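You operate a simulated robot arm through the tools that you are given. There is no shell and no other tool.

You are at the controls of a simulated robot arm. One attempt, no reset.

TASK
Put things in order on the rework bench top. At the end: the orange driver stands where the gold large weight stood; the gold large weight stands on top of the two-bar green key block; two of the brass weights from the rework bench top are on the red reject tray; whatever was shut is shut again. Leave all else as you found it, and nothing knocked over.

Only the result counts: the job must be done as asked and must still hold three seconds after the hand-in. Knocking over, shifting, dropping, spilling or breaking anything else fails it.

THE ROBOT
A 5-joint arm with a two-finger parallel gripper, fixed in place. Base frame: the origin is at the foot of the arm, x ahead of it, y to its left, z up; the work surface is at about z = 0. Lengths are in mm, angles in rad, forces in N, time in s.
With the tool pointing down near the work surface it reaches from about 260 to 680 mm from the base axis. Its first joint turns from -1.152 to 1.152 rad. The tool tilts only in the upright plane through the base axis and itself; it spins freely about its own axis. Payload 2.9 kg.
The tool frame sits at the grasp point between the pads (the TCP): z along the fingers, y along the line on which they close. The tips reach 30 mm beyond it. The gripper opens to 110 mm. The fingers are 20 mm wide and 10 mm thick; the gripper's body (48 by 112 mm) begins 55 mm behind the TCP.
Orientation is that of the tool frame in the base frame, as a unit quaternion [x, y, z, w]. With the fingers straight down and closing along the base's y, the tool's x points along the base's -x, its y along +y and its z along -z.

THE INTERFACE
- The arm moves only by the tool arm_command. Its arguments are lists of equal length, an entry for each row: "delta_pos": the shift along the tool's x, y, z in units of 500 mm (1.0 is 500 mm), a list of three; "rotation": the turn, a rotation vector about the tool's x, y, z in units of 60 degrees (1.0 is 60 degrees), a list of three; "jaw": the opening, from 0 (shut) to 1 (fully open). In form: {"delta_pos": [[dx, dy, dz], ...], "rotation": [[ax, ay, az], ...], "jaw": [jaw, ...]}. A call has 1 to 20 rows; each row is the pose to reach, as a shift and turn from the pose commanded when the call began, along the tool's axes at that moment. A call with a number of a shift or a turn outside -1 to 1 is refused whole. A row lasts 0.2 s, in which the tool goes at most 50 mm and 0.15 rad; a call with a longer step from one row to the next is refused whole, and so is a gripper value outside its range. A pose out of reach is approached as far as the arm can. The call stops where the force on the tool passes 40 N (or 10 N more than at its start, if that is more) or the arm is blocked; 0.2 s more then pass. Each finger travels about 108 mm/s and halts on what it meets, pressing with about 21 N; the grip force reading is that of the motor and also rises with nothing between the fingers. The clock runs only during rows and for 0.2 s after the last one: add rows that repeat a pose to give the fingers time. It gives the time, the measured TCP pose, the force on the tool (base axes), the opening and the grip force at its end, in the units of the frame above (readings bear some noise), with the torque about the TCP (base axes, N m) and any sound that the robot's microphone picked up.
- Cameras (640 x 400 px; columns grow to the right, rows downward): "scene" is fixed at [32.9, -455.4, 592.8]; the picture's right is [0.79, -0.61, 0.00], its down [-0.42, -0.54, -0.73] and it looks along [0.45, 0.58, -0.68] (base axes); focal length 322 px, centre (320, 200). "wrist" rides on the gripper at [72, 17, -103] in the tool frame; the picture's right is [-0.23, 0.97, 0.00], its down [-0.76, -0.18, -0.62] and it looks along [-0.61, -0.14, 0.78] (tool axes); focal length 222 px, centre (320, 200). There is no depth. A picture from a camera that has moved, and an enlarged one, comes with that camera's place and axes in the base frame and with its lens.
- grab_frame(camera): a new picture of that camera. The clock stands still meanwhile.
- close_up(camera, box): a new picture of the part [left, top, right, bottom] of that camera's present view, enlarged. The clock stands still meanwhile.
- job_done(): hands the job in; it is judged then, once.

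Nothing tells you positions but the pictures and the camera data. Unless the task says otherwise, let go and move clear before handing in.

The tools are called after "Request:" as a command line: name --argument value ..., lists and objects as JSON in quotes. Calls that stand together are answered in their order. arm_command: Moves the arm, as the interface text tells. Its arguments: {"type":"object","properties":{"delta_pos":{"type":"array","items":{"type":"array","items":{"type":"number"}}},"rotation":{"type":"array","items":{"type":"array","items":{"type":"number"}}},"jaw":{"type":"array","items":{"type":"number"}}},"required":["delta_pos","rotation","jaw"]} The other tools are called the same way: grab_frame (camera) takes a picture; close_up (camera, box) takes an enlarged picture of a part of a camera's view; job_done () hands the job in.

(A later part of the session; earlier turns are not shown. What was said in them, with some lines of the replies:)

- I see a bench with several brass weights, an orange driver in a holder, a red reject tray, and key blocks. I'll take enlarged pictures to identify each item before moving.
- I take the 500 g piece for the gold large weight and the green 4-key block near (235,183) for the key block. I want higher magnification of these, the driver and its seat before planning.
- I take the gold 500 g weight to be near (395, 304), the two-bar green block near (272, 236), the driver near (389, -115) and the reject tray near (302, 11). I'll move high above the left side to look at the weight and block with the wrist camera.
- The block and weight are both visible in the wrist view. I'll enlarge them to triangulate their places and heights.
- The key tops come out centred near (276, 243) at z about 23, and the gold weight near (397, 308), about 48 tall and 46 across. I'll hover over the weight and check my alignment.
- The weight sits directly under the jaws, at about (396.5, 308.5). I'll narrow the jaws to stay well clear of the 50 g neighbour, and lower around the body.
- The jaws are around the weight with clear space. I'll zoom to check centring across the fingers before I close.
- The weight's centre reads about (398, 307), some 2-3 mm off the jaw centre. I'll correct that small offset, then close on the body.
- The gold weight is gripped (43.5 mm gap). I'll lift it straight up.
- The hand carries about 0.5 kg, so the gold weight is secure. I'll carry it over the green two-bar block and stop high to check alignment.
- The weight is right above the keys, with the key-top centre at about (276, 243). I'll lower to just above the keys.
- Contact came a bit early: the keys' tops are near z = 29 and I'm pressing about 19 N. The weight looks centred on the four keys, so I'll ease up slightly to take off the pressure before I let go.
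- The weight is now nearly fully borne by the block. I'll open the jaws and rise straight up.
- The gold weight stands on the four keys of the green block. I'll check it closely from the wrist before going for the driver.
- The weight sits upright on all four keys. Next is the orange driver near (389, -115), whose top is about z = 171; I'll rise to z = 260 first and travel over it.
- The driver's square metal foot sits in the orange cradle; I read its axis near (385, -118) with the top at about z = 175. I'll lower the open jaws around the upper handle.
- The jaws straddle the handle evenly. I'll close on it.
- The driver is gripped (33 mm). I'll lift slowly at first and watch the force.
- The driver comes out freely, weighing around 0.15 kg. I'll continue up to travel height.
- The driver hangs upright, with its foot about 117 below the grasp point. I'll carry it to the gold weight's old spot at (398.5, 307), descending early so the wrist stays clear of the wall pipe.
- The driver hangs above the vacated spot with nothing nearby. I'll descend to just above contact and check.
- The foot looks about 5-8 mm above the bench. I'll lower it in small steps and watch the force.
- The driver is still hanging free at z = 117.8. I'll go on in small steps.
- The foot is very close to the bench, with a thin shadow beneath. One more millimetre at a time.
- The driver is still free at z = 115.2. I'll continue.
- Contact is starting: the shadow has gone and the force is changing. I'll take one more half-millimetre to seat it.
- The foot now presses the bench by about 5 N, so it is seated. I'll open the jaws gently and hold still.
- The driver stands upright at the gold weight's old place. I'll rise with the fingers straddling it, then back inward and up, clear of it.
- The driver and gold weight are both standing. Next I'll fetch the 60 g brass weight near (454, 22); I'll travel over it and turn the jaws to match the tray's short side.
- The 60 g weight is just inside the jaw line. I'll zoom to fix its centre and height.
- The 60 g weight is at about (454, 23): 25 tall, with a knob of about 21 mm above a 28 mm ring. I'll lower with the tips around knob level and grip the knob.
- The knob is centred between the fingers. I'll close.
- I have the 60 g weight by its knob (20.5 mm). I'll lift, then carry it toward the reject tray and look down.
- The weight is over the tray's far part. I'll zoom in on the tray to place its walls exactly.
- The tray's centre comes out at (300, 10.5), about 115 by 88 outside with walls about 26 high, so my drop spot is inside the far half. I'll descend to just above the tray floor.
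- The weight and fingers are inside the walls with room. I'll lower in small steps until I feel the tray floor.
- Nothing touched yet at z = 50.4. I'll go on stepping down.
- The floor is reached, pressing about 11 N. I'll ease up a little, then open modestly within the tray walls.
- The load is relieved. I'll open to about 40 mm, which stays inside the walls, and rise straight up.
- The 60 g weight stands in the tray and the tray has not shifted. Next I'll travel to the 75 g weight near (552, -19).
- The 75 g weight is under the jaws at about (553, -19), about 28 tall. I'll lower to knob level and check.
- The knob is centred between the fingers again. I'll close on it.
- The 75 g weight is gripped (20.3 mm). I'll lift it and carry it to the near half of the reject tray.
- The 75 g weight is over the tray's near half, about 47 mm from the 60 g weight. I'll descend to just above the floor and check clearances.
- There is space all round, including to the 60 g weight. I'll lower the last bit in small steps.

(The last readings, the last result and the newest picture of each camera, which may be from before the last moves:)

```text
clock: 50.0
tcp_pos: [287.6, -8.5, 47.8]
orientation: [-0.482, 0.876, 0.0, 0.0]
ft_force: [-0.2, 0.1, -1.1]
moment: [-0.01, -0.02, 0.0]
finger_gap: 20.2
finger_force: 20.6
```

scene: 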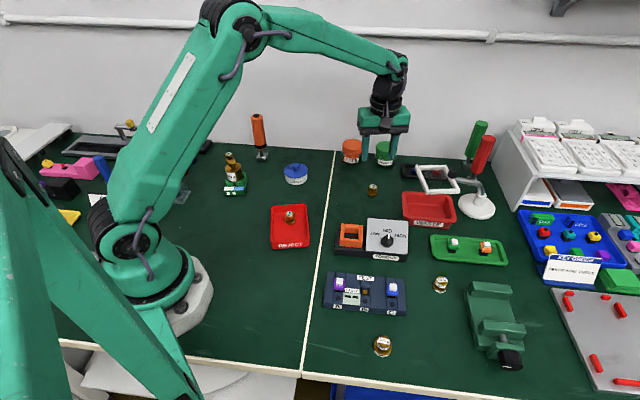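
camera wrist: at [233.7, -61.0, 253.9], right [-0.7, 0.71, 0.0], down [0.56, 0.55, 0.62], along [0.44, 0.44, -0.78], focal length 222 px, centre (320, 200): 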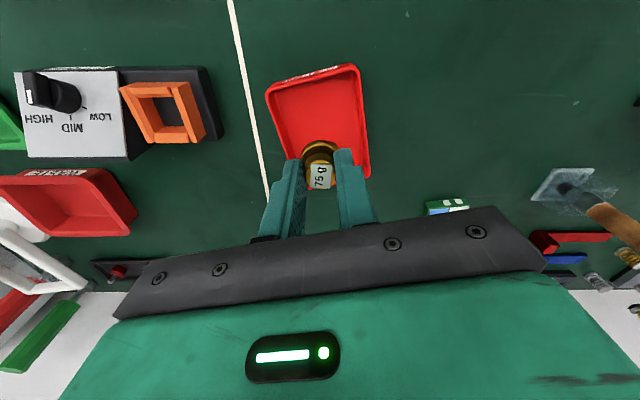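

Still free at z = 47.8. I'll step on by a millimetre at a time.

Request:
arm_command --delta_pos '[[0, 0, 0.002], [0, 0, 0.002]]' --rotation '[[0, 0, 0], [0, 0, 0]]' --jaw '[0.1, 0.1]'

```text
clock: 50.6
tcp_pos: [287.9, -8.5, 47.5]
orientation: [-0.482, 0.876, 0.0, 0.001]
ft_force: [0.4, -0.7, -0.8]
moment: [-0.01, 0.0, 0.0]
finger_gap: 20.3
finger_force: 20.7
```

Request:
arm_command --delta_pos '[[0, 0, 0.002], [0, 0, 0.002]]' --rotation '[[0, 0, 0], [0, 0, 0]]' --jaw '[0.1, 0.1]'

```text
clock: 51.2
tcp_pos: [288.3, -9.5, 44.9]
orientation: [-0.482, 0.876, 0.0, 0.0]
ft_force: [-1.4, -1.0, 9.6]
moment: [-0.06, 0.09, 0.04]
finger_gap: 20.2
finger_force: 20.8
```

The floor is felt, at about 10 N. I'll ease up half a millimetre, then open modestly and rise.

Request:
arm_command --delta_pos '[[0, 0, -0.001], [0, 0, -0.001]]' --rotation '[[0, 0, 0], [0, 0, 0]]' --jaw '[0.1, 0.1]'

Request:
arm_command --delta_pos '[[0, 0, 0], [0, 0, 0], [0, 0, 0], [0, 0, -0.03], [0, 0, -0.1], [0, 0, -0.19], [0, 0, -0.28], [0, 0, -0.28]]' --rotation '[[0, 0, 0], [0, 0, 0], [0, 0, 0], [0, 0, 0], [0, 0, 0], [0, 0, 0], [0, 0, 0], [0, 0, 0]]' --jaw '[0.28, 0.36, 0.36, 0.36, 0.36, 0.36, 0.36, 0.36]'

Request:
grab_frame --camera "scene"

Request:
close_up --camera "scene" --box '[250, 170, 330, 260]'

Request:
grab_frame --camera "wrist"

```text
clock: 51.8
tcp_pos: [287.9, -9.3, 46.8]
orientation: [-0.482, 0.876, 0.0, 0.0]
ft_force: [1.0, 1.6, 2.5]
moment: [0.0, -0.02, -0.01]
finger_gap: 20.3
finger_force: 21.2
```

```text
clock: 53.6
tcp_pos: [287.1, -9.7, 186.4]
orientation: [-0.482, 0.876, 0.0, 0.0]
ft_force: [0.3, 0.1, -0.5]
moment: [-0.02, -0.01, 0.0]
finger_gap: 39.5
finger_force: 0.1
```

```text
taken
```

scene: 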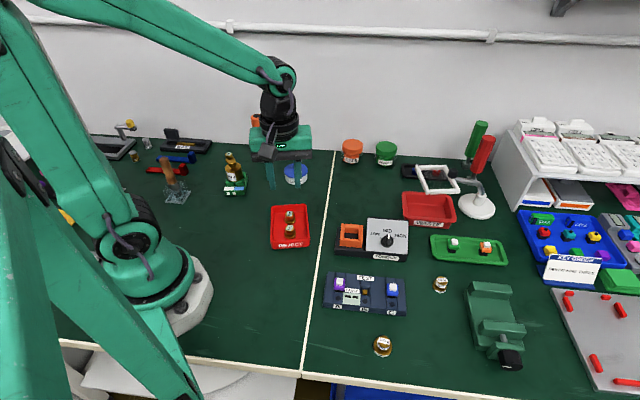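

```text
4.44 times, centred on (290, 215) of scene
camera zoom: at [32.9, -455.4, 592.8], right [0.79, -0.61, 0.0], down [-0.42, -0.54, -0.73], along [0.45, 0.58, -0.68], focal length 1432 px, centre (453, 133)
```

zoom: 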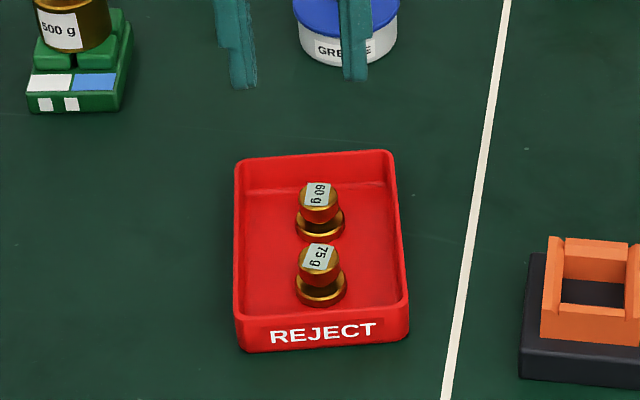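

```text
taken
camera wrist: at [233.8, -62.0, 290.8], right [-0.7, 0.71, 0.0], down [0.56, 0.55, 0.62], along [0.44, 0.44, -0.78], focal length 222 px, centre (320, 200)
```

wrist: 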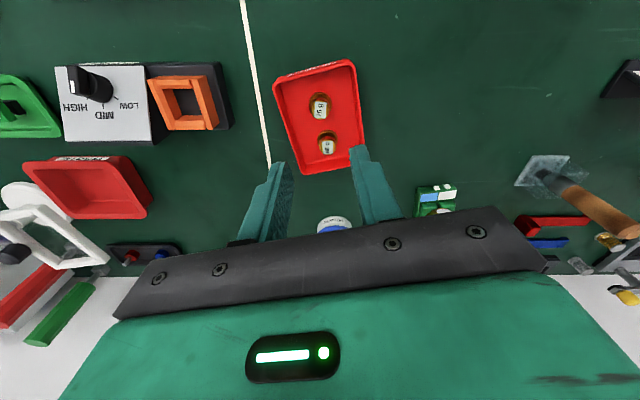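

Both brass weights now stand in the reject tray. I'll move the arm up and clear, then inspect everything, including the left area the arm hid before.

Request:
arm_command --delta_pos '[[-0.07, -0.04, -0.04], [-0.13, -0.1, -0.08], [-0.18, -0.17, -0.12], [-0.2, -0.25, -0.13], [-0.2, -0.33, -0.13], [-0.2, -0.33, -0.13]]' --rotation '[[0, 0, 0.1], [0, 0, 0.2], [0, 0, 0.3], [0, 0, 0.4], [0, 0, 0.5], [0, 0, 0.5]]' --jaw '[0.5, 0.6, 0.8, 1, 1, 1]'

Request:
grab_frame --camera "scene"

Request:
close_up --camera "scene" --box '[60, 100, 220, 210]'

Request:
close_up --camera "scene" --box '[204, 100, 316, 200]'

Request:
close_up --camera "scene" --box '[310, 120, 510, 245]'

Request:
grab_frame --camera "wrist"

```text
clock: 55.0
tcp_pos: [481.3, -12.4, 250.9]
orientation: [-0.238, 0.971, 0.0, -0.001]
ft_force: [0.4, 0.6, -0.4]
moment: [0.01, 0.01, -0.02]
finger_gap: 110.4
finger_force: 0.1
```

```text
taken
```

scene: 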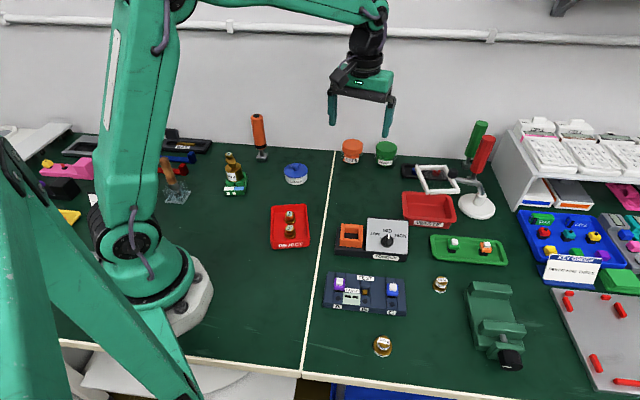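

```text
3.64 times, centred on (140, 155) of scene
camera zoom: at [32.9, -455.4, 592.8], right [0.79, -0.61, 0.0], down [-0.42, -0.54, -0.73], along [0.45, 0.58, -0.68], focal length 1172 px, centre (974, 364)
```

zoom: 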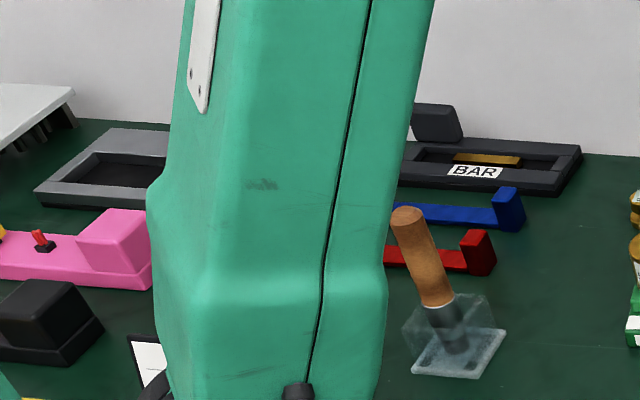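

```text
4.00 times, centred on (260, 150) of scene
camera zoom: at [32.9, -455.4, 592.8], right [0.79, -0.61, 0.0], down [-0.42, -0.54, -0.73], along [0.45, 0.58, -0.68], focal length 1289 px, centre (560, 400)
```

zoom: 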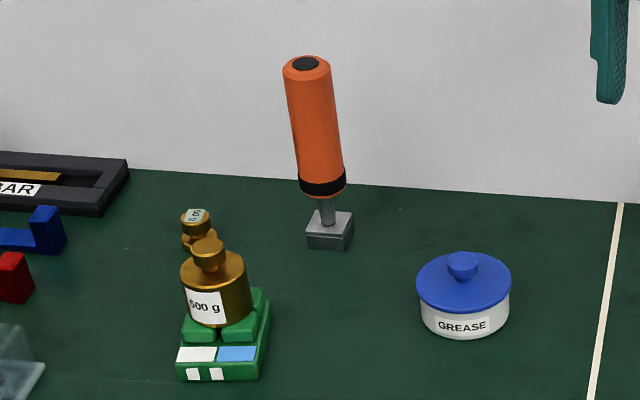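

```text
3.20 times, centred on (410, 182) of scene
camera zoom: at [32.9, -455.4, 592.8], right [0.79, -0.61, 0.0], down [-0.42, -0.54, -0.73], along [0.45, 0.58, -0.68], focal length 1031 px, centre (32, 256)
```

zoom: 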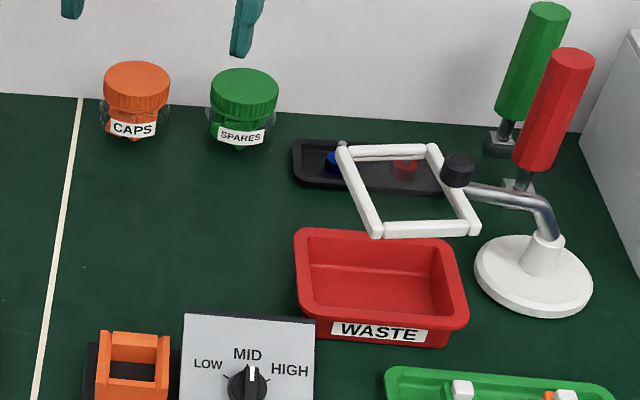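

```text
taken
camera wrist: at [409.3, -32.0, 355.5], right [-0.25, 0.97, 0.0], down [0.76, 0.19, 0.62], along [0.6, 0.15, -0.78], focal length 222 px, centre (320, 200)
```

wrist: 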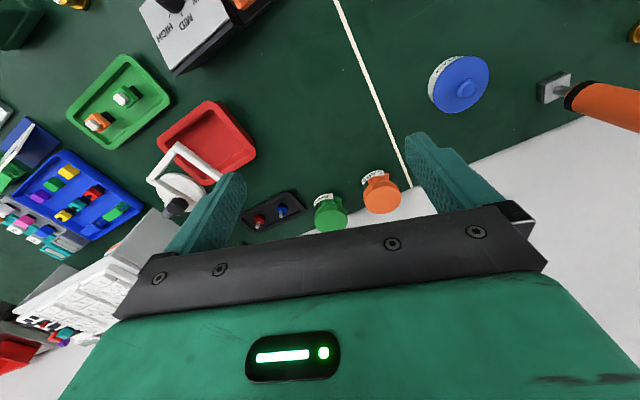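

All the goals look met. I glimpsed a gold object behind the arm at the far left and want to be sure it isn't another large gold weight, so I'll retract high to uncover that area for the scene camera.

Request:
arm_command --delta_pos '[[0.067, 0.036, 0], [0.135, 0.072, 0], [0.202, 0.108, 0], [0.269, 0.144, 0], [0.3366, 0.18, 0], [0.3366, 0.18, 0]]' --rotation '[[0, 0, 0], [0, 0, 0], [0, 0, 0], [0, 0, 0], [0, 0, 0], [0, 0, 0]]' --jaw '[1, 1, 1, 1, 1, 1]'

Request:
close_up --camera "scene" --box '[80, 110, 176, 170]'

Request:
grab_frame --camera "scene"

```text
clock: 56.4
tcp_pos: [290.0, -10.9, 250.2]
orientation: [-0.239, 0.971, 0.0, 0.0]
ft_force: [-0.1, 0.5, 0.4]
moment: [-0.01, 0.02, -0.01]
finger_gap: 110.0
finger_force: 0.1
```

```text
6.67 times, centred on (128, 140) of scene
camera zoom: at [32.8, -455.4, 592.8], right [0.79, -0.61, 0.0], down [-0.42, -0.54, -0.73], along [0.45, 0.58, -0.68], focal length 2148 px, centre (1600, 600)
```

zoom: 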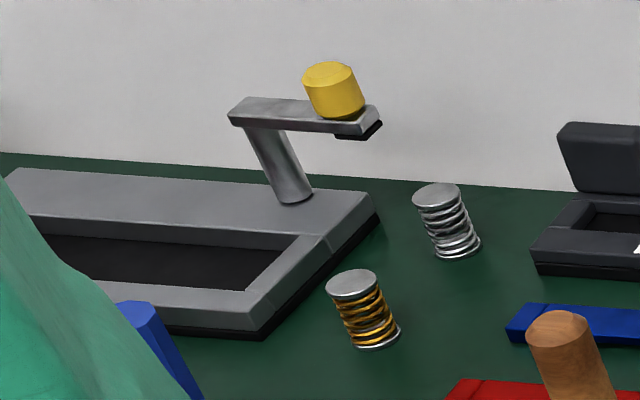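

```text
taken
```

scene: 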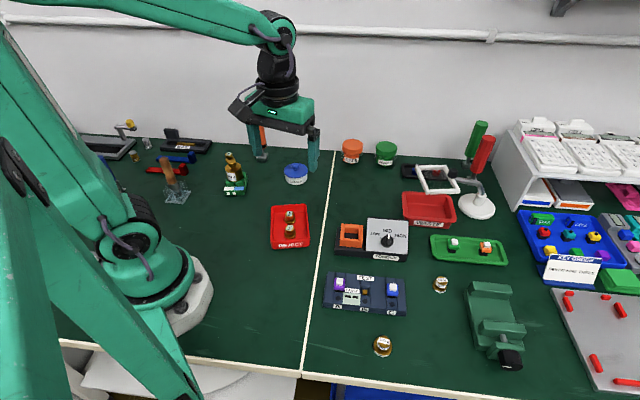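

The gold object at the far left is only a coil spring, so the 500 g piece is the one large gold weight. The driver stands on the weight's old spot, and the weight stands on the two-bar green block. The 60 g and 75 g weights are in the reject tray, nothing was opened or knocked over, and the arm is clear, so I'm handing in.

Request:
job_done

```text
The job is handed in.
```

I've handed the job in. In the last pictures every item stood where you asked, but I haven't been told how it was judged.

- **Orange driver:** it stands upright where the gold 500 g weight stood, at about (397, 306). That is within about 2 mm of the weight's old centre.
- **Gold large weight:** it stands on all four keys of the two-bar green block, roughly 3 mm off centre.
- **Red reject tray:** it holds the 60 g and 75 g brass weights, both upright. The tray did not move.
- **Anything shut:** I opened nothing, so there was nothing to shut again.

I saw nothing else moved or knocked over, and the arm ended empty and clear of everything.
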